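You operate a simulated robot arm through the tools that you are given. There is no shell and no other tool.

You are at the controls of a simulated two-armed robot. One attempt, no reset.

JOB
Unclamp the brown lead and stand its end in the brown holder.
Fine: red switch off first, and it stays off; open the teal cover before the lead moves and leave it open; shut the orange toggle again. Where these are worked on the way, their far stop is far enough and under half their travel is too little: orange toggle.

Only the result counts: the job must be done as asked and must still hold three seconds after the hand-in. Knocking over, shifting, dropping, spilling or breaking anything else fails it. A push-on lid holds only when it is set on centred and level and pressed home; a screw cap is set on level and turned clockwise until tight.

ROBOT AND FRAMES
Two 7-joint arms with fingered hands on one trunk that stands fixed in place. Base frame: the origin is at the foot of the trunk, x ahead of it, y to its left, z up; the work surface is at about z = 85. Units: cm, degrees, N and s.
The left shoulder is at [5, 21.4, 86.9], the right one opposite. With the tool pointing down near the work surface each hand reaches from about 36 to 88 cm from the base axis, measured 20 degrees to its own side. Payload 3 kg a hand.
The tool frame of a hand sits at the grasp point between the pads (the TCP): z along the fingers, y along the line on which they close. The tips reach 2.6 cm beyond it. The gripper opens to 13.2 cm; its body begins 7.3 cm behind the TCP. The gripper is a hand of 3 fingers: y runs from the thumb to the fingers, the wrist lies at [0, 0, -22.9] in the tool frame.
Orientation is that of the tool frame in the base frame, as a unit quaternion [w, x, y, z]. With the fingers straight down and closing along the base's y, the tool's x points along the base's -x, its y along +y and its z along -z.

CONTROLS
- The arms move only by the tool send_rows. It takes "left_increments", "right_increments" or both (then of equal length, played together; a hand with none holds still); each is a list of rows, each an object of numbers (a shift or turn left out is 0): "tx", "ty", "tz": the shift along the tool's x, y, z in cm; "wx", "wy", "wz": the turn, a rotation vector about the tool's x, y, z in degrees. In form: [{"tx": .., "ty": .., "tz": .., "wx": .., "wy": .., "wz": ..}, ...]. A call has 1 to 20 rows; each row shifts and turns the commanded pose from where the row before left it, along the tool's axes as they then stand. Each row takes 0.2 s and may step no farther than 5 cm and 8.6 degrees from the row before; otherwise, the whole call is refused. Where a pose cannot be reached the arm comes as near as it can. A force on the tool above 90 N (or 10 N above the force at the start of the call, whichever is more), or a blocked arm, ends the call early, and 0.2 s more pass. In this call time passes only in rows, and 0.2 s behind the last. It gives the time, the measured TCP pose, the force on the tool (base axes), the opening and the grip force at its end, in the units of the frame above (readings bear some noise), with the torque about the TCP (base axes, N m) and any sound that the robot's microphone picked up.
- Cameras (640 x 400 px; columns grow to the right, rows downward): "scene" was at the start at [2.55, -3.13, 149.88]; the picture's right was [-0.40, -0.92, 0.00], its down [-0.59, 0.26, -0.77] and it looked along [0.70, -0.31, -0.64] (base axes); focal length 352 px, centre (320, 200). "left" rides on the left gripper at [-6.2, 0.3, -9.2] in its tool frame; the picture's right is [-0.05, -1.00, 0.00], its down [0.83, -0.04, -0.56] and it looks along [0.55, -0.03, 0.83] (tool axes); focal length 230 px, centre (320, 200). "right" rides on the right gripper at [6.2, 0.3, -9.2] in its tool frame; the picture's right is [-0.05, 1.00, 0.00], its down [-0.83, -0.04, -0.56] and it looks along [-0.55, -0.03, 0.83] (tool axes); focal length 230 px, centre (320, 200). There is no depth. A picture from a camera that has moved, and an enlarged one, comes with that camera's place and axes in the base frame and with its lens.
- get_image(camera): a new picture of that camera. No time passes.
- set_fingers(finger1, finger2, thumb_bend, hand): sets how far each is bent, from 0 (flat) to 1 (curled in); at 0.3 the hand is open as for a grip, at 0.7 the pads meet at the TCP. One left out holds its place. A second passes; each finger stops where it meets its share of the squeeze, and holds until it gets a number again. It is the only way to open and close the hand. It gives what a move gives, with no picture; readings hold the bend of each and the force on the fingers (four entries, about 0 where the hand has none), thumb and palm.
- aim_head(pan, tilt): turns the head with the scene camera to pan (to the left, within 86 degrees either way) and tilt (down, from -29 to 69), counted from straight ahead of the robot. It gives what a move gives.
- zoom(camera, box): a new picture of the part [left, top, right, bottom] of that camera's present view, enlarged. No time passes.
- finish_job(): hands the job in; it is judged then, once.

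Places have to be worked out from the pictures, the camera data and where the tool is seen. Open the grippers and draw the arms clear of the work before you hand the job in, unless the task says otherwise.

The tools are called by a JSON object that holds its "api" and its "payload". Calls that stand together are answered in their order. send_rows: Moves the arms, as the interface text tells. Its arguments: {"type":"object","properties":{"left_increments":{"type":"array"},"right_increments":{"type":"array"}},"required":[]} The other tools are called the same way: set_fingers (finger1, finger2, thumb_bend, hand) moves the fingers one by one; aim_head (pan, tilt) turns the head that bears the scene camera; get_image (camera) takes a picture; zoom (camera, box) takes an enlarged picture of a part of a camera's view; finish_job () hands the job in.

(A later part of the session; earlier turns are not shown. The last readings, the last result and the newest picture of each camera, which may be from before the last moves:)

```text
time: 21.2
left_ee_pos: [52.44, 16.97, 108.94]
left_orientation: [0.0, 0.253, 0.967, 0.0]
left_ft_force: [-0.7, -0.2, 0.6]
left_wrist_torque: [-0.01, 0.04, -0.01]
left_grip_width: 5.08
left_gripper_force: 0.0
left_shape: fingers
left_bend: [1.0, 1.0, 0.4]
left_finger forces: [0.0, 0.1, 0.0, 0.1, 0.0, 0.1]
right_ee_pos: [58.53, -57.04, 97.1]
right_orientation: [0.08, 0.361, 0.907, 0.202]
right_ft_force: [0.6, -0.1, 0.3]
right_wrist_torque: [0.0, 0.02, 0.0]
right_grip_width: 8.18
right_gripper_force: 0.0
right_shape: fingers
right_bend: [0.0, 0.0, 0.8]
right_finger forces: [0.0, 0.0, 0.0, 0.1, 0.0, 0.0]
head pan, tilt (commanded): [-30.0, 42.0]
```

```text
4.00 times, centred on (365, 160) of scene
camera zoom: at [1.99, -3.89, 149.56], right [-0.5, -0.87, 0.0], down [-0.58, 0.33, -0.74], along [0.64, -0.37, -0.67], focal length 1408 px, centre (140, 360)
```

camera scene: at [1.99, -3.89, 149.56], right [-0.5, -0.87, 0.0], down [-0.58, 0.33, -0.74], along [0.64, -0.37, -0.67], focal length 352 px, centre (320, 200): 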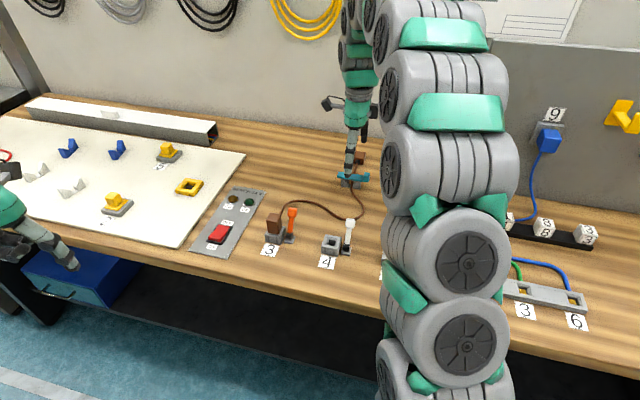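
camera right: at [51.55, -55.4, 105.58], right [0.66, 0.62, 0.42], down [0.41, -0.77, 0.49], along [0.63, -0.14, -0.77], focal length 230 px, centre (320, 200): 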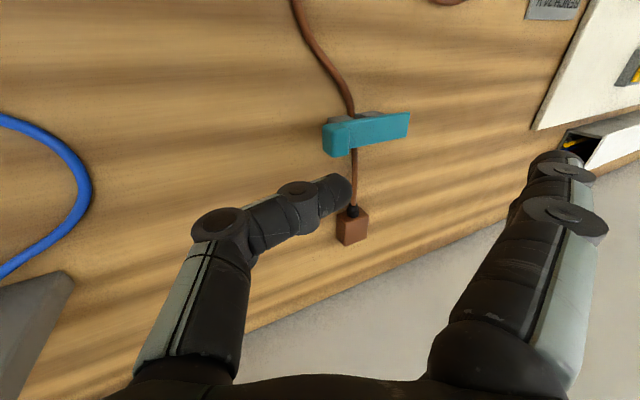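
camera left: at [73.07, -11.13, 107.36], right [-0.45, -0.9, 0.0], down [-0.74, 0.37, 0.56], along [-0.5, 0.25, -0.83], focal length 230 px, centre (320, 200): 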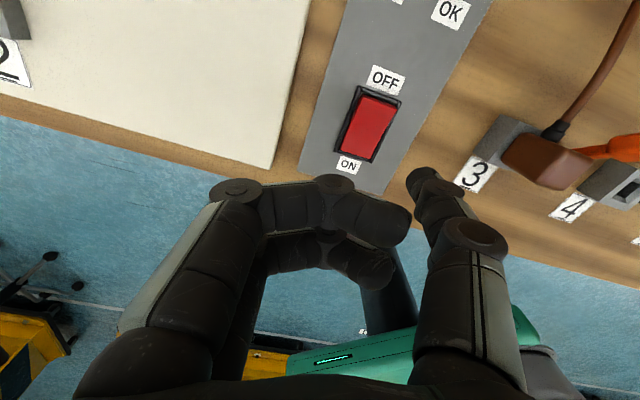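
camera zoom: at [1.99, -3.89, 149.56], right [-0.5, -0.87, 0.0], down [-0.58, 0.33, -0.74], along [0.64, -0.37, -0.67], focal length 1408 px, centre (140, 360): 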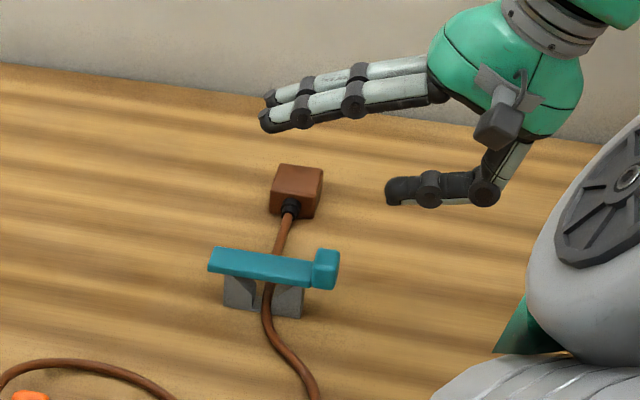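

The hook lies flat now and the fingers are well clear above. By both views the tip is at about (59.5,-56.0,96.3), roughly 3.5 cm right of the knob. I descend 8 cm vertically and check.

{"api": "send_rows", "payload": {"right_increments": [{"tx": -0.15, "ty": -1.13, "tz": 2.42}, {"tx": -0.15, "ty": -1.13, "tz": 2.42}, {"tx": -0.1, "ty": -1.13, "tz": 2.42}]}}

{"api": "get_image", "payload": {"camera": "right"}}

{"api": "zoom", "payload": {"camera": "scene", "box": [320, 140, 410, 210]}}

```text
time: 22.0
left_ee_pos: [52.5, 16.91, 108.99]
left_orientation: [0.0, 0.254, 0.967, 0.0]
left_ft_force: [0.6, 0.8, -0.2]
left_wrist_torque: [-0.01, 0.04, -0.04]
left_grip_width: 5.09
left_gripper_force: 0.0
left_shape: fingers
left_bend: [1.0, 1.0, 0.4]
left_finger forces: [0.1, 0.0, 0.1, 0.0, 0.1, 0.0]
right_ee_pos: [58.78, -57.55, 88.85]
right_orientation: [0.08, 0.362, 0.907, 0.201]
right_ft_force: [0.0, 0.6, -1.1]
right_wrist_torque: [0.01, 0.0, 0.0]
right_grip_width: 8.2
right_gripper_force: 0.1
right_shape: fingers
right_bend: [0.0, 0.0, 0.8]
right_finger forces: [0.1, 0.0, 0.0, 0.0, 0.1, 0.0]
head pan, tilt (commanded): [-30.0, 42.0]
```

```text
taken
camera right: at [51.81, -55.85, 97.37], right [0.66, 0.62, 0.42], down [0.41, -0.77, 0.48], along [0.63, -0.15, -0.77], focal length 230 px, centre (320, 200)
```

right: 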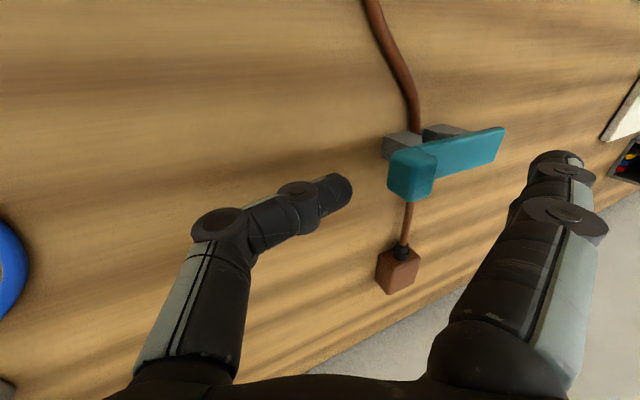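

```text
5.71 times, centred on (365, 175) of scene
camera zoom: at [1.99, -3.89, 149.56], right [-0.5, -0.87, 0.0], down [-0.58, 0.33, -0.74], along [0.64, -0.37, -0.67], focal length 2012 px, centre (63, 343)
```

zoom: 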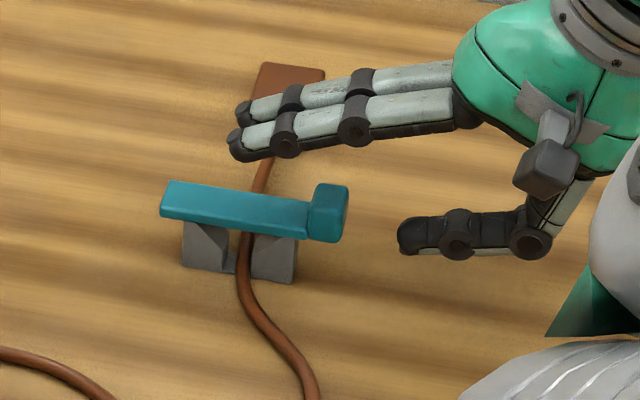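

The tip is now about 3.7 cm to the right of the knob, aligned with it in depth, centre z≈87.8. I lower 1.4 cm more and slide left 3 cm so the hook goes under the knob.

{"api": "send_rows", "payload": {"right_increments": [{"ty": -0.3, "tz": 0.63}, {"ty": -0.3, "tz": 0.63}]}}

{"api": "zoom", "payload": {"camera": "scene", "box": [320, 140, 410, 210]}}

```text
time: 22.6
left_ee_pos: [52.51, 17.02, 109.01]
left_orientation: [0.0, 0.255, 0.967, -0.001]
left_ft_force: [0.1, 0.3, 0.1]
left_wrist_torque: [0.0, -0.02, 0.02]
left_grip_width: 5.06
left_gripper_force: 0.0
left_shape: fingers
left_bend: [1.0, 1.0, 0.4]
left_finger forces: [0.1, 0.0, 0.0, 0.1, 0.0, 0.0]
right_ee_pos: [58.89, -57.56, 87.39]
right_orientation: [0.08, 0.36, 0.907, 0.201]
right_ft_force: [0.0, -0.2, -0.1]
right_wrist_torque: [0.03, 0.02, 0.0]
right_grip_width: 8.17
right_gripper_force: 0.0
right_shape: fingers
right_bend: [0.0, 0.0, 0.8]
right_finger forces: [0.0, 0.1, 0.0, 0.1, 0.0, 0.0]
head pan, tilt (commanded): [-30.0, 42.0]
```

```text
5.71 times, centred on (365, 175) of scene
camera zoom: at [1.99, -3.89, 149.56], right [-0.5, -0.87, 0.0], down [-0.58, 0.33, -0.74], along [0.64, -0.37, -0.67], focal length 2012 px, centre (63, 343)
```

zoom: 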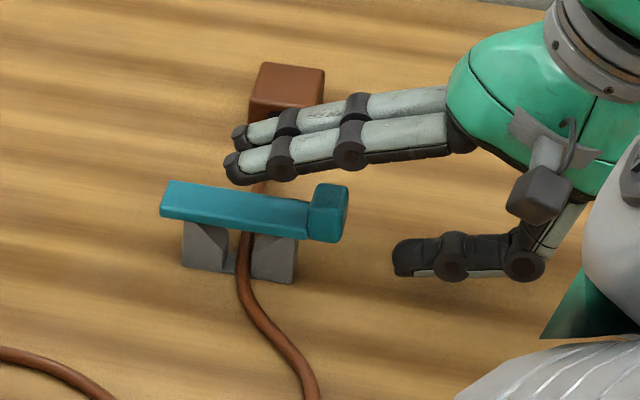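

The thumb is level with the space below the knob and the fingers hover a few cm above the bar. Now slide left 3 cm.

{"api": "send_rows", "payload": {"right_increments": [{"ty": 0.906, "tz": 0.423}, {"ty": 0.906, "tz": 0.423}, {"ty": 0.906, "tz": 0.423}]}}

{"api": "zoom", "payload": {"camera": "scene", "box": [320, 140, 410, 210]}}

{"api": "get_image", "payload": {"camera": "right"}}

```text
time: 23.4
left_ee_pos: [52.49, 16.96, 108.98]
left_orientation: [0.0, 0.254, 0.967, 0.0]
left_ft_force: [-0.2, 0.0, 0.2]
left_wrist_torque: [0.0, 0.0, -0.03]
left_grip_width: 5.12
left_gripper_force: 0.0
left_shape: fingers
left_bend: [1.0, 1.0, 0.4]
left_finger forces: [0.1, 0.0, 0.0, 0.0, 0.1, 0.0]
right_ee_pos: [60.83, -55.39, 87.49]
right_orientation: [0.079, 0.36, 0.907, 0.201]
right_ft_force: [-0.4, 0.5, -0.6]
right_wrist_torque: [0.03, -0.02, 0.0]
right_grip_width: 8.2
right_gripper_force: 0.1
right_shape: fingers
right_bend: [0.0, 0.0, 0.8]
right_finger forces: [0.1, 0.0, 0.0, 0.0, 0.0, 0.0]
head pan, tilt (commanded): [-30.0, 42.0]
```

```text
5.71 times, centred on (365, 175) of scene
camera zoom: at [1.99, -3.89, 149.56], right [-0.5, -0.87, 0.0], down [-0.58, 0.33, -0.74], along [0.64, -0.37, -0.67], focal length 2012 px, centre (63, 343)
```

zoom: 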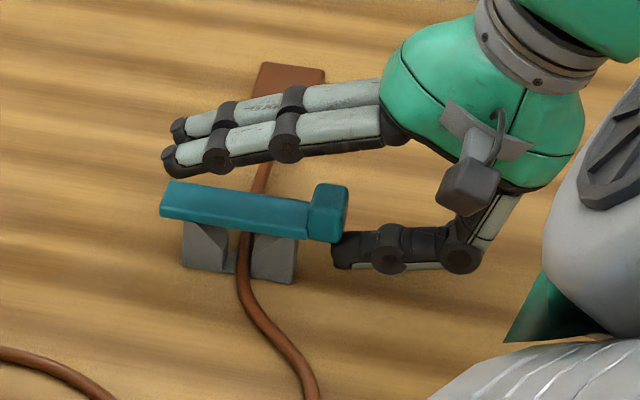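

```text
taken
camera right: at [53.88, -53.58, 95.95], right [0.66, 0.62, 0.42], down [0.42, -0.77, 0.48], along [0.63, -0.14, -0.77], focal length 230 px, centre (320, 200)
```

right: 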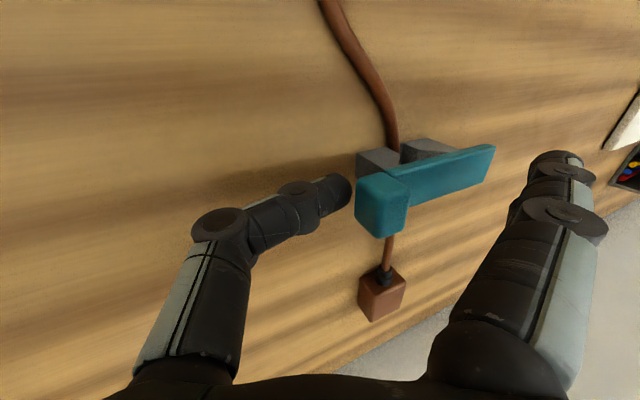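

The tip is now at the knob's right edge; I zoom in closely to see whether it is under or beside it.

{"api": "zoom", "payload": {"camera": "scene", "box": [350, 165, 390, 195]}}

{"api": "zoom", "payload": {"camera": "right", "box": [290, 140, 430, 250]}}

```text
13.33 times, centred on (370, 180) of scene
camera zoom: at [1.99, -3.89, 149.56], right [-0.5, -0.87, 0.0], down [-0.58, 0.33, -0.74], along [0.64, -0.37, -0.67], focal length 4695 px, centre (-347, 467)
```

zoom: 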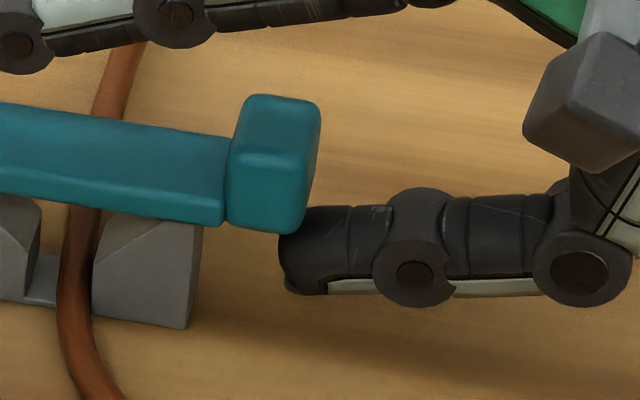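

```text
3.64 times, centred on (360, 195) of right
camera zoom: at [53.88, -53.58, 95.95], right [0.66, 0.62, 0.42], down [0.42, -0.77, 0.48], along [0.63, -0.14, -0.77], focal length 837 px, centre (174, 218)
```

zoom: 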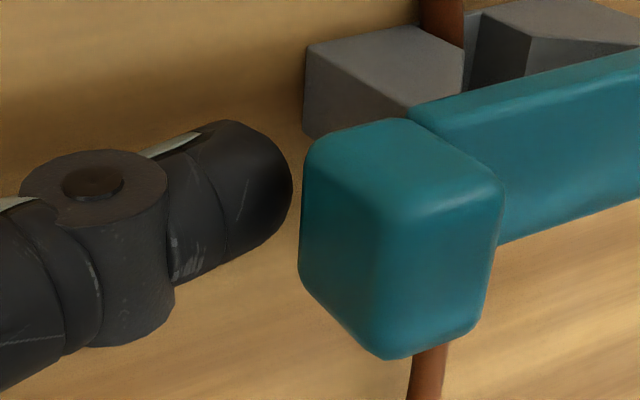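

The tip end is about 0.6 cm under the knob with no contact force. I push 0.9 cm farther in, then begin lifting 1.5 cm.

{"api": "send_rows", "payload": {"right_increments": [{"ty": 0.41, "tz": 0.19}, {"ty": 0.41, "tz": 0.19}, {"ty": 0.317, "tz": -0.68}, {"ty": 0.317, "tz": -0.68}]}}

{"api": "zoom", "payload": {"camera": "scene", "box": [340, 155, 395, 195]}}

{"api": "zoom", "payload": {"camera": "right", "box": [290, 120, 500, 250]}}

```text
time: 24.4
left_ee_pos: [52.51, 17.04, 109.03]
left_orientation: [0.0, 0.254, 0.967, 0.0]
left_ft_force: [0.0, 0.2, -0.2]
left_wrist_torque: [0.01, 0.05, 0.0]
left_grip_width: 5.08
left_gripper_force: 0.1
left_shape: fingers
left_bend: [1.0, 1.0, 0.4]
left_finger forces: [0.0, 0.0, 0.2, 0.0, 0.0, 0.0]
right_ee_pos: [61.48, -54.45, 89.22]
right_orientation: [0.08, 0.362, 0.907, 0.201]
right_ft_force: [-0.5, -0.1, -0.6]
right_wrist_torque: [0.0, -0.02, -0.01]
right_grip_width: 8.22
right_gripper_force: 0.4
right_shape: fingers
right_bend: [0.0, 0.0, 0.8]
right_finger forces: [0.1, 0.1, 0.1, 0.0, 0.5, 0.0]
head pan, tilt (commanded): [-30.0, 42.0]
```

```text
10.00 times, centred on (368, 175) of scene
camera zoom: at [1.99, -3.89, 149.56], right [-0.5, -0.87, 0.0], down [-0.58, 0.33, -0.74], along [0.64, -0.37, -0.67], focal length 3521 px, centre (-155, 450)
```

zoom: 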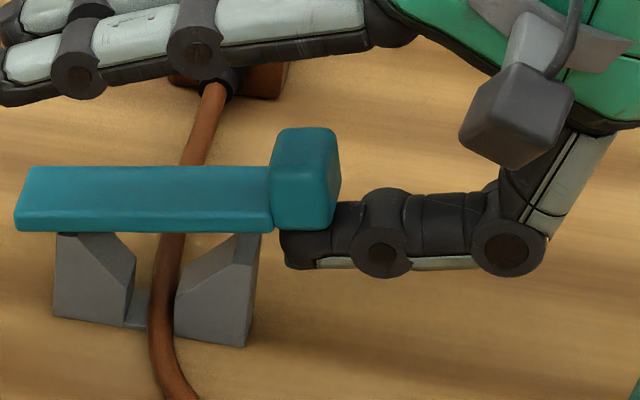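

```text
3.05 times, centred on (395, 185) of right
camera zoom: at [54.63, -52.73, 97.63], right [0.66, 0.62, 0.42], down [0.41, -0.77, 0.49], along [0.63, -0.15, -0.77], focal length 701 px, centre (91, 246)
```

zoom: 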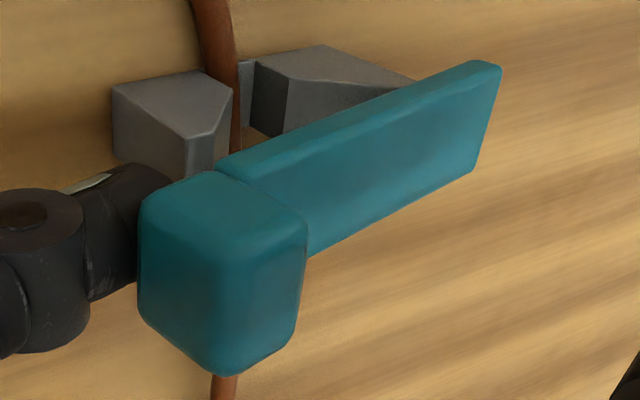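

The knob end is rising and the bar pivots about its left end, exactly as hoped. I follow the arc with the hook up to about 60° and check.

{"api": "send_rows", "payload": {"right_increments": [{"ty": 0.578, "tz": -0.707}, {"ty": 0.578, "tz": -0.707}, {"ty": 0.76, "tz": -0.6}, {"ty": 0.76, "tz": -0.6}, {"ty": 0.891, "tz": -0.384}, {"ty": 0.891, "tz": -0.384}]}}

{"api": "zoom", "payload": {"camera": "scene", "box": [320, 130, 400, 195]}}

{"api": "get_image", "payload": {"camera": "right"}}

```text
time: 25.8
left_ee_pos: [52.38, 16.94, 109.0]
left_orientation: [0.0, 0.254, 0.967, 0.0]
left_ft_force: [-0.3, 0.2, -0.7]
left_wrist_torque: [0.0, -0.02, -0.02]
left_grip_width: 5.06
left_gripper_force: 0.0
left_shape: fingers
left_bend: [1.0, 1.0, 0.4]
left_finger forces: [0.0, 0.0, 0.0, 0.0, 0.0, 0.1]
right_ee_pos: [63.33, -52.69, 94.18]
right_orientation: [0.08, 0.361, 0.907, 0.201]
right_ft_force: [0.1, 0.5, 0.7]
right_wrist_torque: [-0.02, 0.0, 0.0]
right_grip_width: 8.2
right_gripper_force: 0.0
right_shape: fingers
right_bend: [0.0, 0.0, 0.8]
right_finger forces: [0.1, 0.0, 0.0, 0.1, 0.2, 0.0]
head pan, tilt (commanded): [-30.0, 42.0]
```

```text
6.15 times, centred on (360, 162) of scene
camera zoom: at [1.99, -3.89, 149.56], right [-0.5, -0.87, 0.0], down [-0.58, 0.33, -0.74], along [0.64, -0.37, -0.67], focal length 2167 px, centre (74, 431)
```

zoom: 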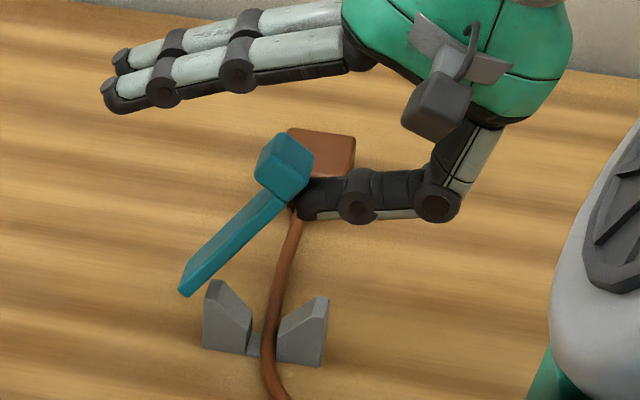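

```text
taken
camera right: at [56.41, -50.91, 102.74], right [0.66, 0.62, 0.42], down [0.41, -0.77, 0.49], along [0.63, -0.15, -0.77], focal length 230 px, centre (320, 200)
```

right: 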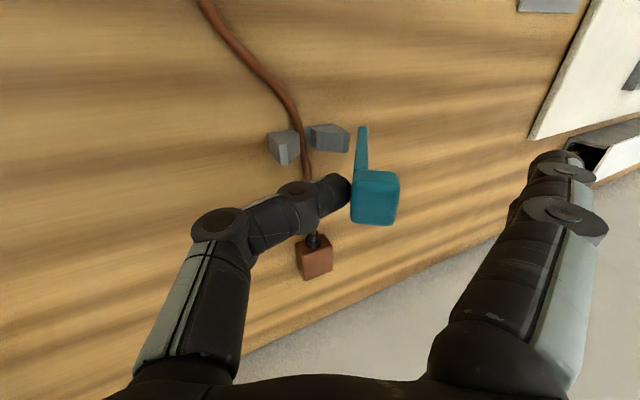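

The cover is at about 55°, contact good and forces small. I continue the arc over the top to about 105°.

{"api": "send_rows", "payload": {"right_increments": [{"ty": 0.96, "tz": -0.142}, {"ty": 0.96, "tz": -0.142}, {"ty": 0.963, "tz": 0.113}, {"ty": 0.963, "tz": 0.113}, {"ty": 0.9, "tz": 0.36}, {"ty": 0.9, "tz": 0.36}]}}

{"api": "zoom", "payload": {"camera": "scene", "box": [310, 120, 400, 195]}}

{"api": "get_image", "payload": {"camera": "right"}}

```text
time: 27.2
left_ee_pos: [52.3, 16.94, 109.0]
left_orientation: [0.0, 0.254, 0.967, 0.0]
left_ft_force: [0.0, 0.1, -0.5]
left_wrist_torque: [0.01, -0.02, 0.0]
left_grip_width: 5.11
left_gripper_force: 0.1
left_shape: fingers
left_bend: [1.0, 1.0, 0.4]
left_finger forces: [0.1, 0.0, 0.0, 0.1, 0.0, 0.0]
right_ee_pos: [67.13, -48.47, 95.76]
right_orientation: [0.081, 0.361, 0.907, 0.201]
right_ft_force: [0.2, 0.2, 0.5]
right_wrist_torque: [-0.03, -0.02, 0.02]
right_grip_width: 8.19
right_gripper_force: 0.0
right_shape: fingers
right_bend: [0.0, 0.0, 0.8]
right_finger forces: [0.1, 0.0, 0.0, 0.1, 0.0, 0.0]
head pan, tilt (commanded): [-30.0, 42.0]
```

```text
5.33 times, centred on (355, 158) of scene
camera zoom: at [1.99, -3.89, 149.56], right [-0.5, -0.87, 0.0], down [-0.58, 0.33, -0.74], along [0.64, -0.37, -0.67], focal length 1878 px, centre (133, 427)
```

zoom: 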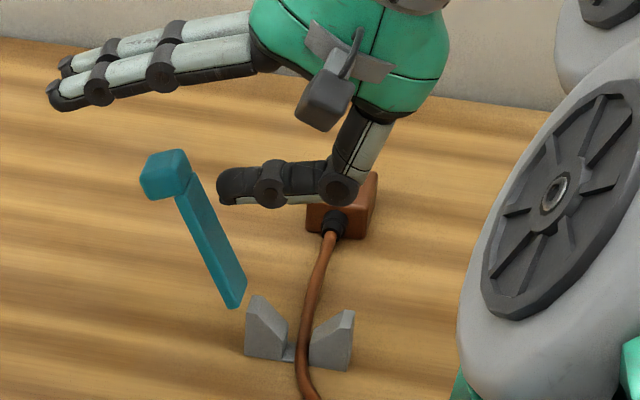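

```text
taken
camera right: at [60.16, -46.84, 104.29], right [0.66, 0.62, 0.42], down [0.42, -0.77, 0.48], along [0.63, -0.14, -0.77], focal length 230 px, centre (320, 200)
```

right: 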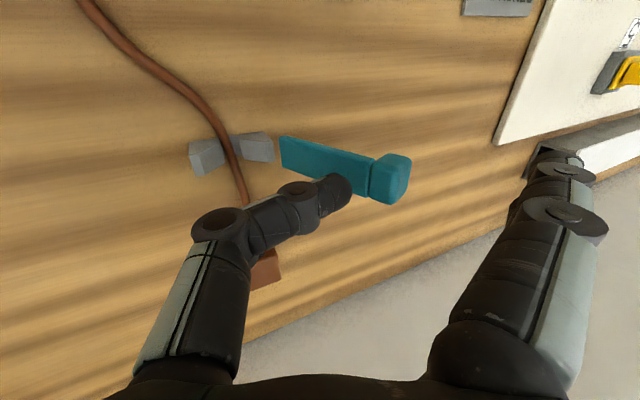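

The cover has gone past vertical and leans open to the left, no longer touching the thumb. I back the hand off to the right and up, then check it stays.

{"api": "send_rows", "payload": {"right_increments": [{"ty": -1.81, "tz": -0.85}, {"ty": -1.81, "tz": -0.85}, {"ty": -1.0, "tz": -3.3}, {"ty": 0.6, "tz": -3.5}, {"wx": 8.33}, {"wx": 8.33}, {"wx": 8.33}]}}

{"api": "zoom", "payload": {"camera": "scene", "box": [290, 100, 410, 210]}}

{"api": "get_image", "payload": {"camera": "right"}}

```text
time: 28.8
left_ee_pos: [52.43, 17.01, 108.93]
left_orientation: [0.0, 0.254, 0.967, 0.0]
left_ft_force: [-0.7, 0.1, -0.8]
left_wrist_torque: [-0.01, 0.0, -0.01]
left_grip_width: 5.06
left_gripper_force: 0.0
left_shape: fingers
left_bend: [1.0, 1.0, 0.4]
left_finger forces: [0.1, 0.0, 0.1, 0.2, 0.0, 0.1]
right_ee_pos: [62.04, -54.06, 101.81]
right_orientation: [0.0, 0.37, 0.929, -0.001]
right_ft_force: [-0.5, 0.9, 0.0]
right_wrist_torque: [0.01, -0.01, 0.0]
right_grip_width: 8.19
right_gripper_force: 0.1
right_shape: fingers
right_bend: [0.0, 0.0, 0.8]
right_finger forces: [0.1, 0.1, 0.1, 0.0, 0.1, 0.1]
head pan, tilt (commanded): [-30.0, 42.0]
```

```text
3.64 times, centred on (350, 155) of scene
camera zoom: at [1.99, -3.89, 149.56], right [-0.5, -0.87, 0.0], down [-0.58, 0.33, -0.74], along [0.64, -0.37, -0.67], focal length 1280 px, centre (211, 364)
```

zoom: 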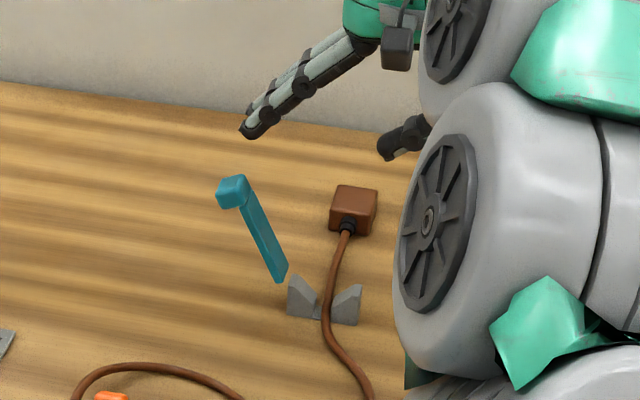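

```text
taken
camera right: at [57.84, -49.39, 111.05], right [0.72, 0.69, 0.0], down [0.57, -0.6, 0.56], along [0.38, -0.4, -0.83], focal length 230 px, centre (320, 200)
```

right: 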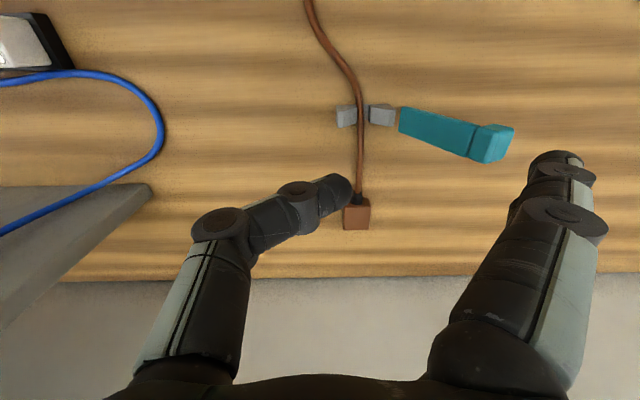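

The cover stays open on its own. Next, the orange toggle: I carry the right hand over to station 3 for a close view and straighten the thumb to a single probe.

{"api": "send_rows", "payload": {"right_increments": [{"tx": 4.03, "ty": 2.11}, {"tx": 4.03, "ty": 2.11}, {"tx": 4.03, "ty": 2.11}, {"tx": 4.03, "ty": 2.11}, {"tx": 4.03, "ty": 2.11}, {"tx": 4.03, "ty": 2.11}, {"tx": 4.03, "ty": 2.11}, {"tx": 4.03, "ty": 2.11}]}}

{"api": "set_fingers", "payload": {"hand": "right", "thumb_bend": 0.4}}

{"api": "get_image", "payload": {"camera": "right"}}

{"api": "get_image", "payload": {"camera": "scene"}}

```text
time: 30.6
left_ee_pos: [52.39, 16.92, 109.04]
left_orientation: [0.0, 0.254, 0.967, 0.0]
left_ft_force: [0.2, 1.0, -0.2]
left_wrist_torque: [-0.02, -0.02, 0.0]
left_grip_width: 5.07
left_gripper_force: 0.1
left_shape: fingers
left_bend: [1.0, 1.0, 0.4]
left_finger forces: [0.0, 0.0, 0.1, 0.0, 0.0, 0.1]
right_ee_pos: [50.12, -19.31, 101.87]
right_orientation: [0.0, 0.371, 0.929, 0.001]
right_ft_force: [0.2, 0.0, 0.3]
right_wrist_torque: [0.0, 0.0, 0.0]
right_grip_width: 8.16
right_gripper_force: 0.0
right_shape: fingers
right_bend: [0.0, 0.0, 0.8]
right_finger forces: [0.1, 0.1, 0.1, 0.0, 0.0, 0.0]
head pan, tilt (commanded): [-30.0, 42.0]
```

```text
time: 31.6
left_ee_pos: [52.45, 16.95, 108.94]
left_orientation: [0.0, 0.254, 0.967, 0.001]
left_ft_force: [-0.4, 0.6, 0.4]
left_wrist_torque: [0.01, -0.05, -0.01]
left_grip_width: 5.05
left_gripper_force: 0.0
left_shape: fingers
left_bend: [1.0, 1.0, 0.4]
left_finger forces: [0.1, 0.0, 0.0, 0.0, 0.0, 0.0]
right_ee_pos: [50.16, -19.38, 101.93]
right_orientation: [0.001, 0.37, 0.929, 0.0]
right_ft_force: [0.4, 0.1, 0.7]
right_wrist_torque: [-0.04, 0.0, -0.01]
right_grip_width: 14.86
right_gripper_force: 0.0
right_shape: fingers
right_bend: [0.0, 0.0, 0.4]
right_finger forces: [0.0, 0.0, 0.1, 0.0, 0.1, 0.1]
head pan, tilt (commanded): [-30.0, 42.0]
```

```text
taken
camera right: at [45.92, -14.78, 111.14], right [0.72, 0.69, 0.0], down [0.57, -0.6, 0.56], along [0.38, -0.4, -0.83], focal length 230 px, centre (320, 200)
```

right: 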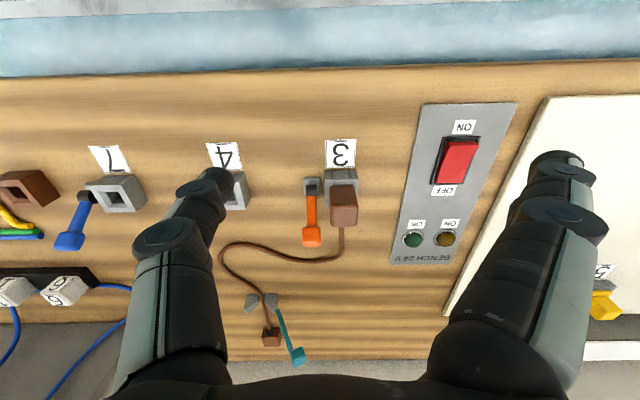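

```text
taken
camera scene: at [1.99, -3.89, 149.56], right [-0.5, -0.87, 0.0], down [-0.58, 0.33, -0.74], along [0.64, -0.37, -0.67], focal length 352 px, centre (320, 200)
```

scene: 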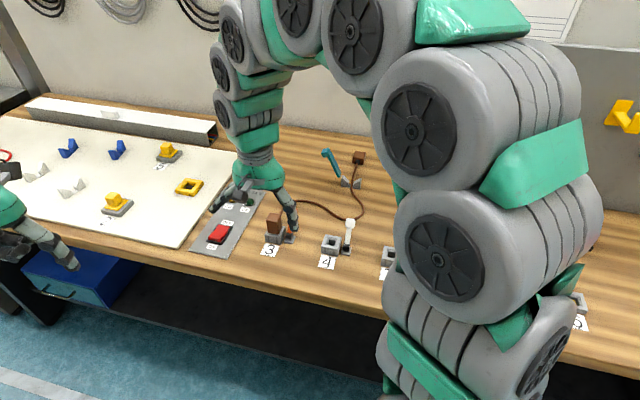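

{"api": "zoom", "payload": {"camera": "right", "box": [280, 120, 400, 260]}}

{"api": "zoom", "payload": {"camera": "scene", "box": [250, 180, 320, 260]}}

```text
2.86 times, centred on (340, 190) of right
camera zoom: at [45.92, -14.78, 111.14], right [0.72, 0.69, 0.0], down [0.57, -0.6, 0.56], along [0.38, -0.4, -0.83], focal length 657 px, centre (263, 229)
```

zoom: 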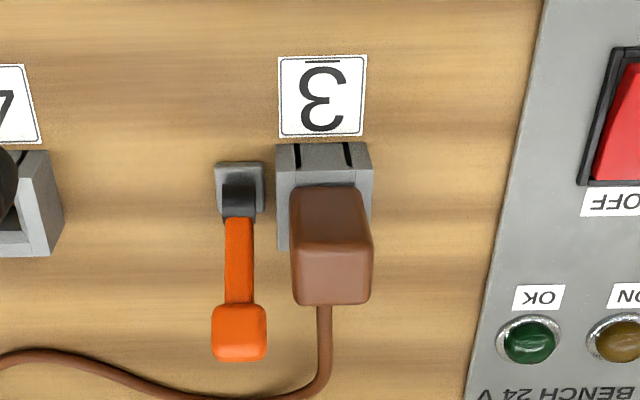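

```text
5.00 times, centred on (285, 220) of scene
camera zoom: at [1.99, -3.89, 149.56], right [-0.5, -0.87, 0.0], down [-0.58, 0.33, -0.74], along [0.64, -0.37, -0.67], focal length 1760 px, centre (495, 100)
```

zoom: 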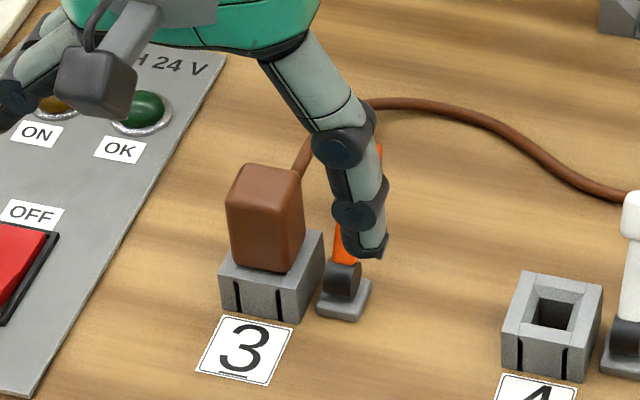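

The hub is at (55.1,-26.0), the knob at (57.65,-28.45,91.4), leaning straight away; the plug centre ≈ (58.1,-23.7), top z≈91.6. I place the thumb about 3 cm beyond the knob, in its plane, and come down partway.

{"api": "send_rows", "payload": {"right_increments": [{"tx": -3.67, "ty": 1.02}, {"tx": -3.67, "ty": 1.02}, {"tx": -3.67, "ty": 1.02}, {"tx": -3.67, "ty": 1.02}, {"tz": 2.2}, {"tz": 2.2}]}}

{"api": "get_image", "payload": {"camera": "right"}}

{"api": "zoom", "payload": {"camera": "scene", "box": [250, 180, 340, 260]}}

```text
time: 33.0
left_ee_pos: [52.4, 17.03, 108.76]
left_orientation: [-0.001, 0.254, 0.967, 0.0]
left_ft_force: [0.4, 0.0, -0.2]
left_wrist_torque: [-0.02, -0.02, -0.01]
left_grip_width: 5.07
left_gripper_force: 0.0
left_shape: fingers
left_bend: [1.0, 1.0, 0.4]
left_finger forces: [0.1, 0.0, 0.0, 0.0, 0.1, 0.1]
right_ee_pos: [63.83, -26.74, 97.35]
right_orientation: [0.0, 0.369, 0.929, 0.0]
right_ft_force: [-0.5, 0.5, 0.1]
right_wrist_torque: [0.0, 0.0, 0.03]
right_grip_width: 14.87
right_gripper_force: 0.1
right_shape: fingers
right_bend: [0.0, 0.0, 0.4]
right_finger forces: [0.0, 0.0, 0.1, 0.1, 0.1, 0.0]
head pan, tilt (commanded): [-30.0, 42.0]
```

```text
taken
camera right: at [59.6, -22.06, 106.66], right [0.72, 0.69, 0.0], down [0.57, -0.6, 0.55], along [0.38, -0.4, -0.83], focal length 230 px, centre (320, 200)
```

right: 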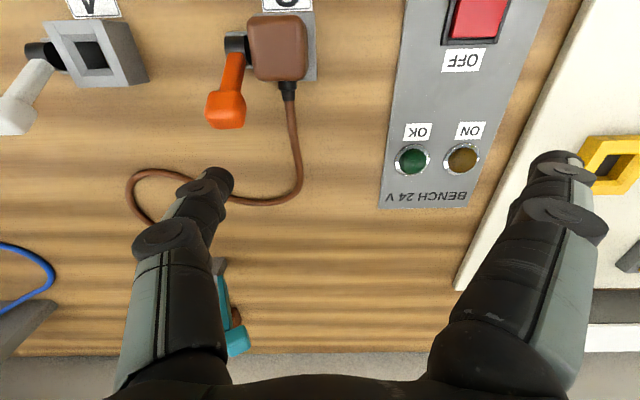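

```text
5.00 times, centred on (295, 220) of scene
camera zoom: at [1.99, -3.89, 149.56], right [-0.5, -0.87, 0.0], down [-0.58, 0.33, -0.74], along [0.64, -0.37, -0.67], focal length 1760 px, centre (445, 100)
```

zoom: 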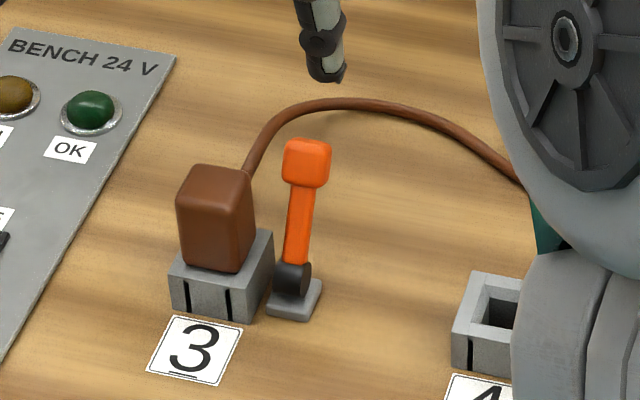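

The tip is at about (60.0,-30.8,93.5), in the lever's plane and 3.3 cm beyond the knob; the lead lies well farther out. I lower 3.2 cm and pull toward me 2 cm to make contact.

{"api": "send_rows", "payload": {"right_increments": [{"tz": 1.6}, {"tz": 1.6}, {"tx": 0.7}, {"tx": 0.7}, {"tx": 0.6}]}}

{"api": "zoom", "payload": {"camera": "right", "box": [140, 0, 340, 220]}}

{"api": "zoom", "payload": {"camera": "scene", "box": [250, 180, 340, 260]}}

```text
time: 34.2
left_ee_pos: [52.44, 16.81, 108.96]
left_orientation: [0.0, 0.254, 0.967, 0.0]
left_ft_force: [-0.4, -1.1, 0.4]
left_wrist_torque: [0.01, 0.02, 0.03]
left_grip_width: 5.07
left_gripper_force: 0.0
left_shape: fingers
left_bend: [1.0, 1.0, 0.4]
left_finger forces: [0.0, 0.0, 0.1, 0.0, 0.1, 0.1]
right_ee_pos: [62.35, -25.27, 94.38]
right_orientation: [0.0, 0.369, 0.929, 0.0]
right_ft_force: [0.7, -1.4, 0.5]
right_wrist_torque: [-0.04, 0.06, 0.07]
right_grip_width: 14.87
right_gripper_force: 0.4
right_shape: fingers
right_bend: [0.0, 0.0, 0.4]
right_finger forces: [0.0, 0.1, 0.1, 0.0, 1.1, 0.1]
head pan, tilt (commanded): [-30.0, 42.0]
```

```text
1.82 times, centred on (240, 110) of right
camera zoom: at [58.06, -20.62, 103.53], right [0.72, 0.69, 0.0], down [0.57, -0.6, 0.56], along [0.38, -0.4, -0.83], focal length 418 px, centre (466, 364)
```

zoom: 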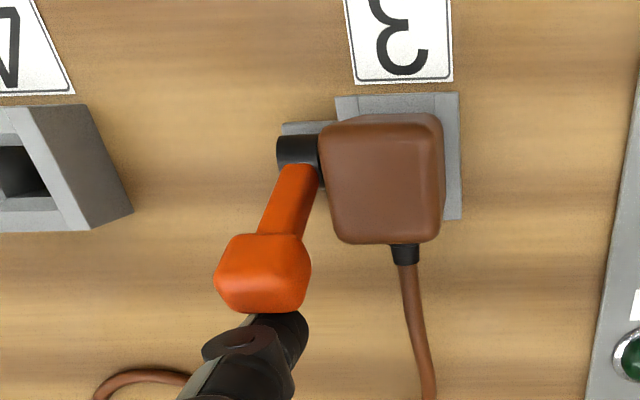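

```text
5.00 times, centred on (295, 220) of scene
camera zoom: at [1.99, -3.89, 149.56], right [-0.5, -0.87, 0.0], down [-0.58, 0.33, -0.74], along [0.64, -0.37, -0.67], focal length 1760 px, centre (445, 100)
```

zoom: 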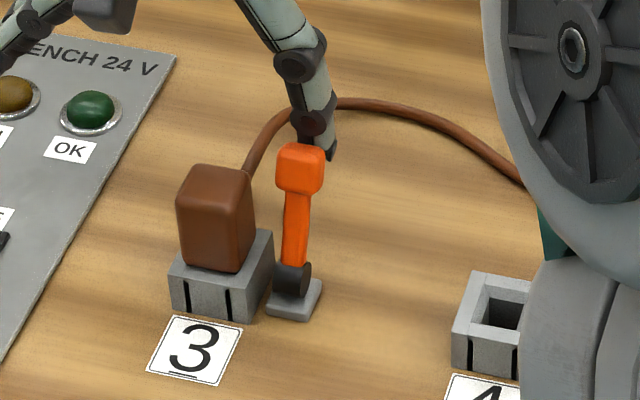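

The lever is moving toward me with only ~1 N on the thumb, so that's the free direction. I keep pulling along its arc.

{"api": "send_rows", "payload": {"right_increments": [{"tx": 0.8}, {"tx": 0.8}, {"tx": 0.8}, {"tx": 0.8}, {"tx": 0.8}]}}

{"api": "zoom", "payload": {"camera": "right", "box": [140, 0, 340, 220]}}

{"api": "zoom", "payload": {"camera": "scene", "box": [250, 180, 340, 260]}}

```text
time: 35.4
left_ee_pos: [52.47, 16.99, 108.94]
left_orientation: [-0.001, 0.254, 0.967, 0.001]
left_ft_force: [-0.7, -0.3, 0.1]
left_wrist_torque: [0.04, 0.04, -0.04]
left_grip_width: 5.11
left_gripper_force: 0.0
left_shape: fingers
left_bend: [1.0, 1.0, 0.4]
left_finger forces: [0.0, 0.0, 0.1, 0.0, 0.1, 0.1]
right_ee_pos: [59.55, -22.32, 94.17]
right_orientation: [-0.001, 0.37, 0.929, -0.001]
right_ft_force: [-0.2, 0.4, -0.4]
right_wrist_torque: [0.0, -0.03, 0.01]
right_grip_width: 14.89
right_gripper_force: 0.1
right_shape: fingers
right_bend: [0.0, 0.0, 0.4]
right_finger forces: [0.0, 0.0, 0.0, 0.0, 0.0, 0.1]
head pan, tilt (commanded): [-30.0, 42.0]
```

```text
1.82 times, centred on (240, 110) of right
camera zoom: at [55.29, -17.77, 103.4], right [0.72, 0.69, 0.0], down [0.57, -0.6, 0.55], along [0.38, -0.4, -0.83], focal length 418 px, centre (466, 364)
```

zoom: 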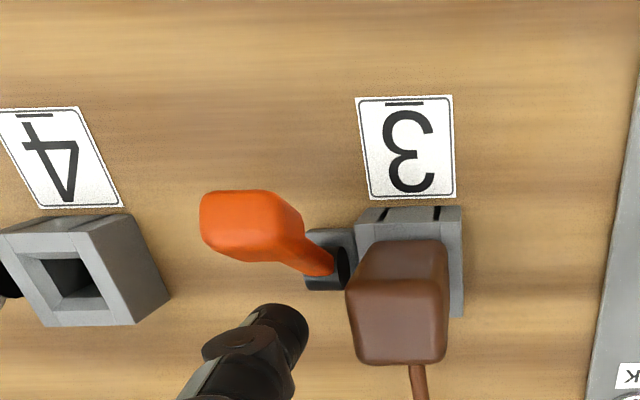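

```text
5.00 times, centred on (295, 220) of scene
camera zoom: at [1.99, -3.89, 149.56], right [-0.5, -0.87, 0.0], down [-0.58, 0.33, -0.74], along [0.64, -0.37, -0.67], focal length 1760 px, centre (445, 100)
```

zoom: 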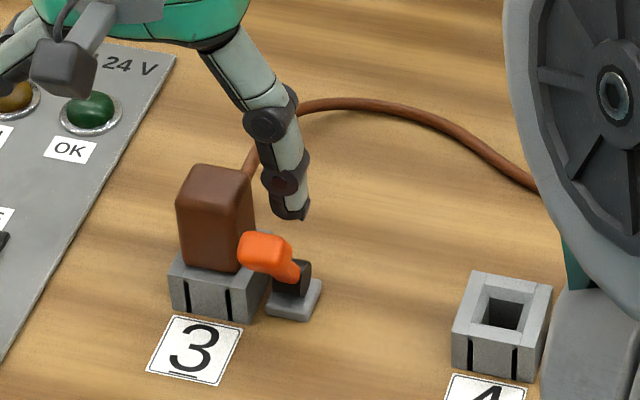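

The toggle snapped over to its other stop, leaning toward me (knob about (53.2,-24.1,91.3)): it is open. I raise the hand, reopen it as a jaw aligned with the plug, and go above the plug to check alignment.

{"api": "send_rows", "payload": {"right_increments": [{"tz": -4}, {"tz": -4}, {"tz": -2, "wz": 1.6}]}}

{"api": "set_fingers", "payload": {"hand": "right", "finger1": 0.4, "finger2": 0.4, "thumb_bend": 0.4}}

{"api": "get_image", "payload": {"camera": "right"}}

{"api": "zoom", "payload": {"camera": "scene", "box": [250, 180, 340, 260]}}

```text
time: 36.2
left_ee_pos: [52.43, 16.94, 109.05]
left_orientation: [0.0, 0.254, 0.967, 0.0]
left_ft_force: [-0.6, -0.5, -0.5]
left_wrist_torque: [0.0, 0.0, -0.01]
left_grip_width: 5.07
left_gripper_force: 0.0
left_shape: fingers
left_bend: [1.0, 1.0, 0.4]
left_finger forces: [0.0, 0.0, 0.1, 0.0, 0.1, 0.0]
right_ee_pos: [59.43, -22.39, 104.19]
right_orientation: [0.0, 0.383, 0.924, 0.0]
right_ft_force: [0.0, -0.4, 0.2]
right_wrist_torque: [0.02, 0.0, 0.02]
right_grip_width: 14.86
right_gripper_force: 0.0
right_shape: fingers
right_bend: [0.0, 0.0, 0.4]
right_finger forces: [0.1, 0.0, 0.0, 0.0, 0.1, 0.1]
head pan, tilt (commanded): [-30.0, 42.0]
```

```text
time: 37.2
left_ee_pos: [52.36, 16.97, 108.94]
left_orientation: [0.0, 0.254, 0.967, 0.0]
left_ft_force: [0.1, -0.7, 0.3]
left_wrist_torque: [0.03, 0.0, -0.02]
left_grip_width: 5.07
left_gripper_force: 0.1
left_shape: fingers
left_bend: [1.0, 1.0, 0.4]
left_finger forces: [0.0, 0.0, 0.1, 0.0, 0.0, 0.1]
right_ee_pos: [59.36, -22.32, 104.21]
right_orientation: [0.0, 0.382, 0.924, 0.0]
right_ft_force: [0.4, 0.1, 0.0]
right_wrist_torque: [0.01, 0.0, 0.01]
right_grip_width: 10.18
right_gripper_force: 0.1
right_shape: fingers
right_bend: [0.4, 0.4, 0.4]
right_finger forces: [0.1, 0.1, 0.0, 0.0, 0.0, 0.1]
head pan, tilt (commanded): [-30.0, 42.0]
```

```text
taken
camera right: at [55.25, -17.66, 113.46], right [0.74, 0.67, 0.0], down [0.56, -0.62, 0.56], along [0.37, -0.41, -0.83], focal length 230 px, centre (320, 200)
```

right: 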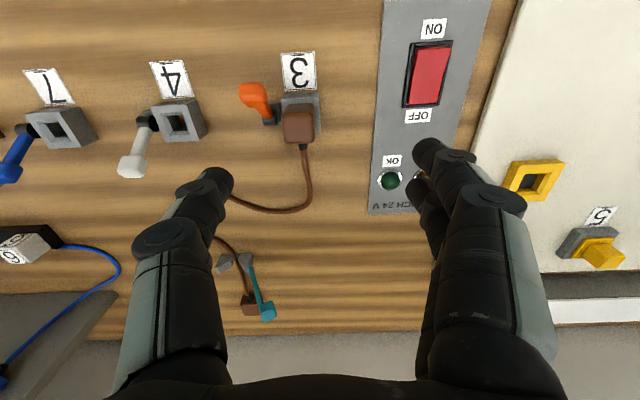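

```text
5.00 times, centred on (295, 220) of scene
camera zoom: at [1.99, -3.89, 149.56], right [-0.5, -0.87, 0.0], down [-0.58, 0.33, -0.74], along [0.64, -0.37, -0.67], focal length 1760 px, centre (445, 100)
```

zoom: 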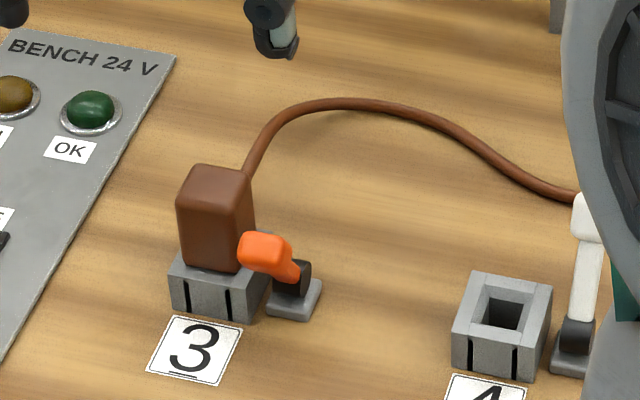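

Aligned at 45°. I zoom on the plug from this straight-on view to fix its centre.

{"api": "zoom", "payload": {"camera": "right", "box": [220, 40, 360, 170]}}

```text
3.08 times, centred on (290, 105) of right
camera zoom: at [55.25, -17.66, 113.46], right [0.74, 0.67, 0.0], down [0.56, -0.62, 0.56], along [0.37, -0.41, -0.83], focal length 708 px, centre (412, 492)
```

zoom: 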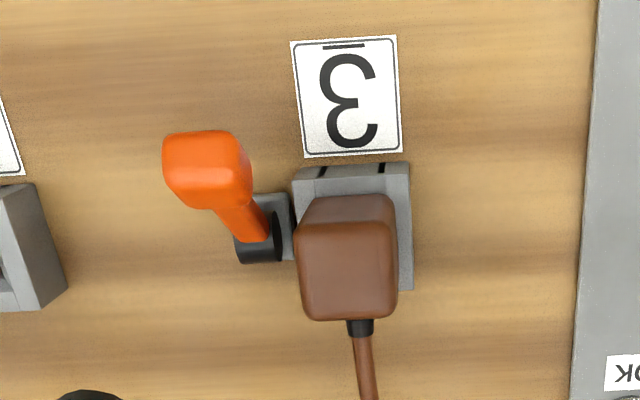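

Plug top centre is at (58.07,-23.9,91.6). I move the TCP above it and descend to z≈95 first for a clearance check against the lever.

{"api": "send_rows", "payload": {"right_increments": [{"tx": -0.4, "ty": -2.04}, {"tz": 3.1}, {"tz": 3.1}, {"tz": 3.0}]}}

{"api": "get_image", "payload": {"camera": "right"}}

{"api": "zoom", "payload": {"camera": "scene", "box": [240, 180, 330, 260]}}

```text
time: 38.2
left_ee_pos: [52.4, 17.09, 109.05]
left_orientation: [0.0, 0.254, 0.967, 0.0]
left_ft_force: [0.0, 0.1, -0.4]
left_wrist_torque: [0.0, 0.01, 0.0]
left_grip_width: 5.09
left_gripper_force: 0.1
left_shape: fingers
left_bend: [1.0, 1.0, 0.4]
left_finger forces: [0.0, 0.0, 0.0, 0.0, 0.0, 0.0]
right_ee_pos: [58.44, -24.26, 94.86]
right_orientation: [0.0, 0.383, 0.924, 0.0]
right_ft_force: [-0.8, 0.1, -0.2]
right_wrist_torque: [0.01, -0.02, 0.0]
right_grip_width: 10.18
right_gripper_force: 0.0
right_shape: fingers
right_bend: [0.4, 0.4, 0.4]
right_finger forces: [0.0, 0.0, 0.0, 0.0, 0.0, 0.0]
head pan, tilt (commanded): [-30.0, 42.0]
```

```text
taken
camera right: at [54.27, -19.52, 104.2], right [0.74, 0.67, 0.0], down [0.56, -0.62, 0.56], along [0.37, -0.41, -0.83], focal length 230 px, centre (320, 200)
```

right: 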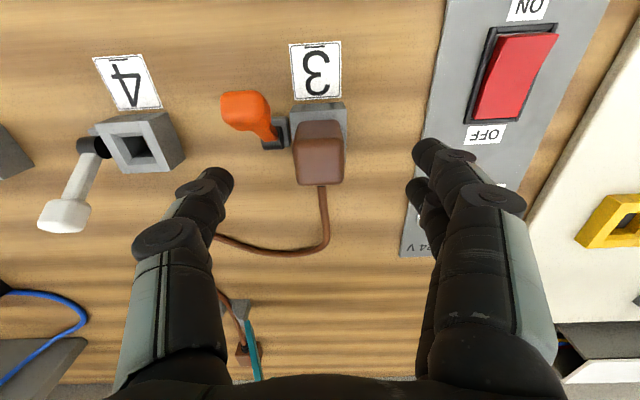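

```text
5.00 times, centred on (285, 220) of scene
camera zoom: at [1.99, -3.89, 149.56], right [-0.5, -0.87, 0.0], down [-0.58, 0.33, -0.74], along [0.64, -0.37, -0.67], focal length 1760 px, centre (495, 100)
```

zoom: 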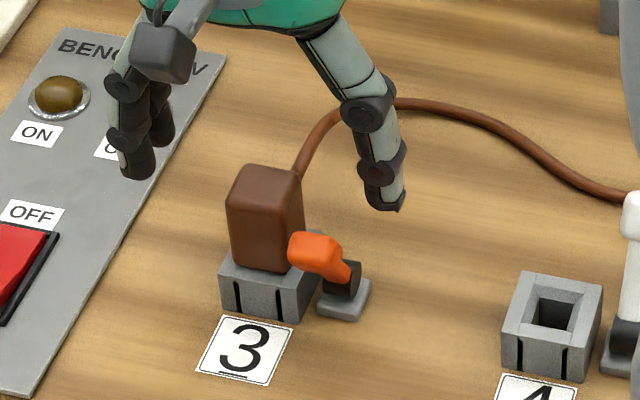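

TCP is centred across the plug and 0.5 cm too far along the away-axis. I correct by 0.3 cm and descend to z≈91.6, then look again before closing.

{"api": "send_rows", "payload": {"right_increments": [{"tx": 0.3, "tz": 1.1}, {"tz": 1.1}, {"tz": 1.0}]}}

{"api": "zoom", "payload": {"camera": "right", "box": [170, 40, 490, 240]}}

{"api": "zoom", "payload": {"camera": "scene", "box": [240, 180, 330, 260]}}

```text
time: 39.0
left_ee_pos: [52.36, 17.09, 108.99]
left_orientation: [0.0, 0.253, 0.967, 0.0]
left_ft_force: [-0.2, -0.5, -0.7]
left_wrist_torque: [-0.06, 0.03, 0.01]
left_grip_width: 5.06
left_gripper_force: 0.1
left_shape: fingers
left_bend: [1.0, 1.0, 0.4]
left_finger forces: [0.0, 0.1, 0.0, 0.0, 0.0, 0.0]
right_ee_pos: [57.91, -23.84, 91.7]
right_orientation: [-0.001, 0.383, 0.924, 0.0]
right_ft_force: [0.0, -0.8, 0.3]
right_wrist_torque: [0.03, 0.01, -0.01]
right_grip_width: 10.2
right_gripper_force: 0.1
right_shape: fingers
right_bend: [0.4, 0.4, 0.4]
right_finger forces: [0.1, 0.1, 0.0, 0.0, 0.1, 0.1]
head pan, tilt (commanded): [-30.0, 42.0]
```

```text
2.00 times, centred on (330, 140) of right
camera zoom: at [53.82, -19.21, 101.02], right [0.74, 0.67, 0.0], down [0.56, -0.62, 0.55], along [0.37, -0.41, -0.83], focal length 460 px, centre (300, 320)
```

zoom: 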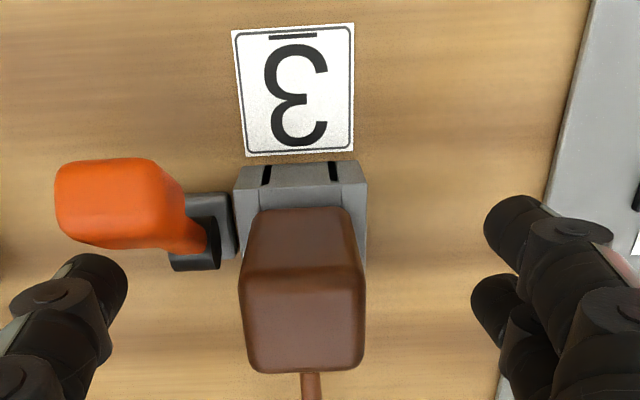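

```text
5.00 times, centred on (285, 220) of scene
camera zoom: at [1.99, -3.89, 149.56], right [-0.5, -0.87, 0.0], down [-0.58, 0.33, -0.74], along [0.64, -0.37, -0.67], focal length 1760 px, centre (495, 100)
```

zoom: 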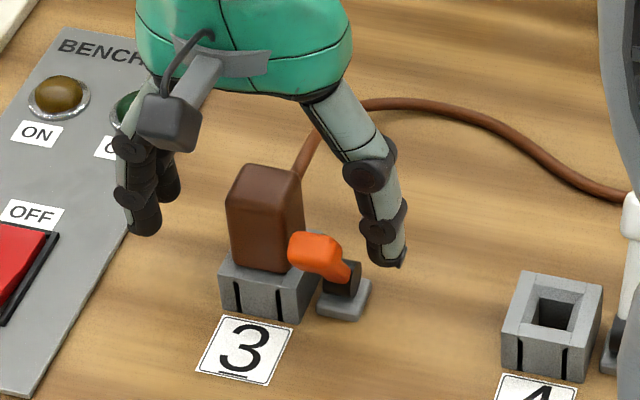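

Clearances look right; I nudge 0.3 cm away from the lever rod and close halfway first.

{"api": "send_rows", "payload": {"right_increments": [{"tx": -0.3}]}}

{"api": "set_fingers", "payload": {"hand": "right", "finger1": 0.52, "finger2": 0.52, "thumb_bend": 0.52}}

{"api": "zoom", "payload": {"camera": "right", "box": [170, 40, 490, 240]}}

{"api": "zoom", "payload": {"camera": "scene", "box": [240, 180, 330, 260]}}

```text
time: 39.4
left_ee_pos: [52.5, 16.93, 109.03]
left_orientation: [0.0, 0.254, 0.967, 0.0]
left_ft_force: [0.6, -0.2, 0.2]
left_wrist_torque: [-0.01, 0.0, -0.03]
left_grip_width: 5.07
left_gripper_force: 0.1
left_shape: fingers
left_bend: [1.0, 1.0, 0.4]
left_finger forces: [0.0, 0.1, 0.0, 0.1, 0.0, 0.0]
right_ee_pos: [58.06, -24.1, 91.83]
right_orientation: [0.0, 0.382, 0.924, 0.0]
right_ft_force: [-0.1, 0.3, 0.0]
right_wrist_torque: [-0.01, -0.01, 0.02]
right_grip_width: 10.18
right_gripper_force: 0.0
right_shape: fingers
right_bend: [0.4, 0.4, 0.4]
right_finger forces: [0.0, 0.0, 0.1, 0.1, 0.1, 0.1]
head pan, tilt (commanded): [-30.0, 42.0]
```

```text
time: 40.4
left_ee_pos: [52.49, 16.97, 108.93]
left_orientation: [-0.001, 0.254, 0.967, 0.001]
left_ft_force: [-0.2, -0.2, -0.1]
left_wrist_torque: [0.04, -0.01, 0.01]
left_grip_width: 5.07
left_gripper_force: 0.0
left_shape: fingers
left_bend: [1.0, 1.0, 0.4]
left_finger forces: [0.0, 0.0, 0.1, 0.0, 0.0, 0.0]
right_ee_pos: [58.22, -24.19, 91.81]
right_orientation: [0.0, 0.383, 0.924, 0.0]
right_ft_force: [-0.5, 0.1, -0.5]
right_wrist_torque: [0.01, -0.01, -0.01]
right_grip_width: 6.16
right_gripper_force: 0.0
right_shape: fingers
right_bend: [0.52, 0.52, 0.52]
right_finger forces: [0.1, 0.0, 0.0, 0.0, 0.0, 0.0]
head pan, tilt (commanded): [-30.0, 42.0]
```

```text
2.00 times, centred on (330, 140) of right
camera zoom: at [54.02, -19.46, 101.08], right [0.74, 0.67, 0.0], down [0.56, -0.62, 0.56], along [0.37, -0.41, -0.83], focal length 460 px, centre (300, 320)
```

zoom: 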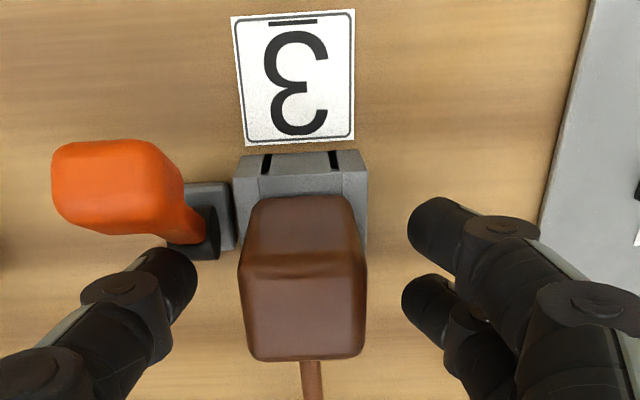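

```text
5.00 times, centred on (285, 220) of scene
camera zoom: at [1.99, -3.89, 149.56], right [-0.5, -0.87, 0.0], down [-0.58, 0.33, -0.74], along [0.64, -0.37, -0.67], focal length 1760 px, centre (495, 100)
```

zoom: 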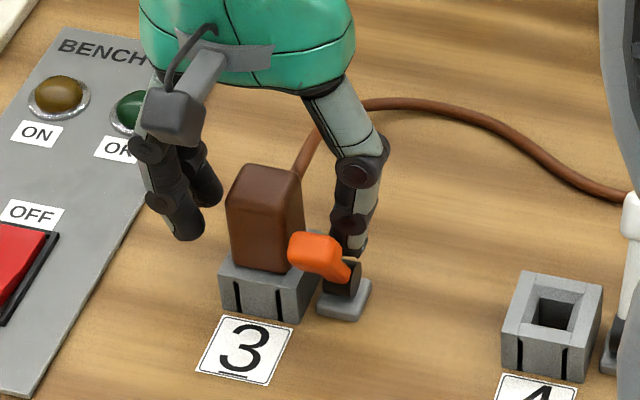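

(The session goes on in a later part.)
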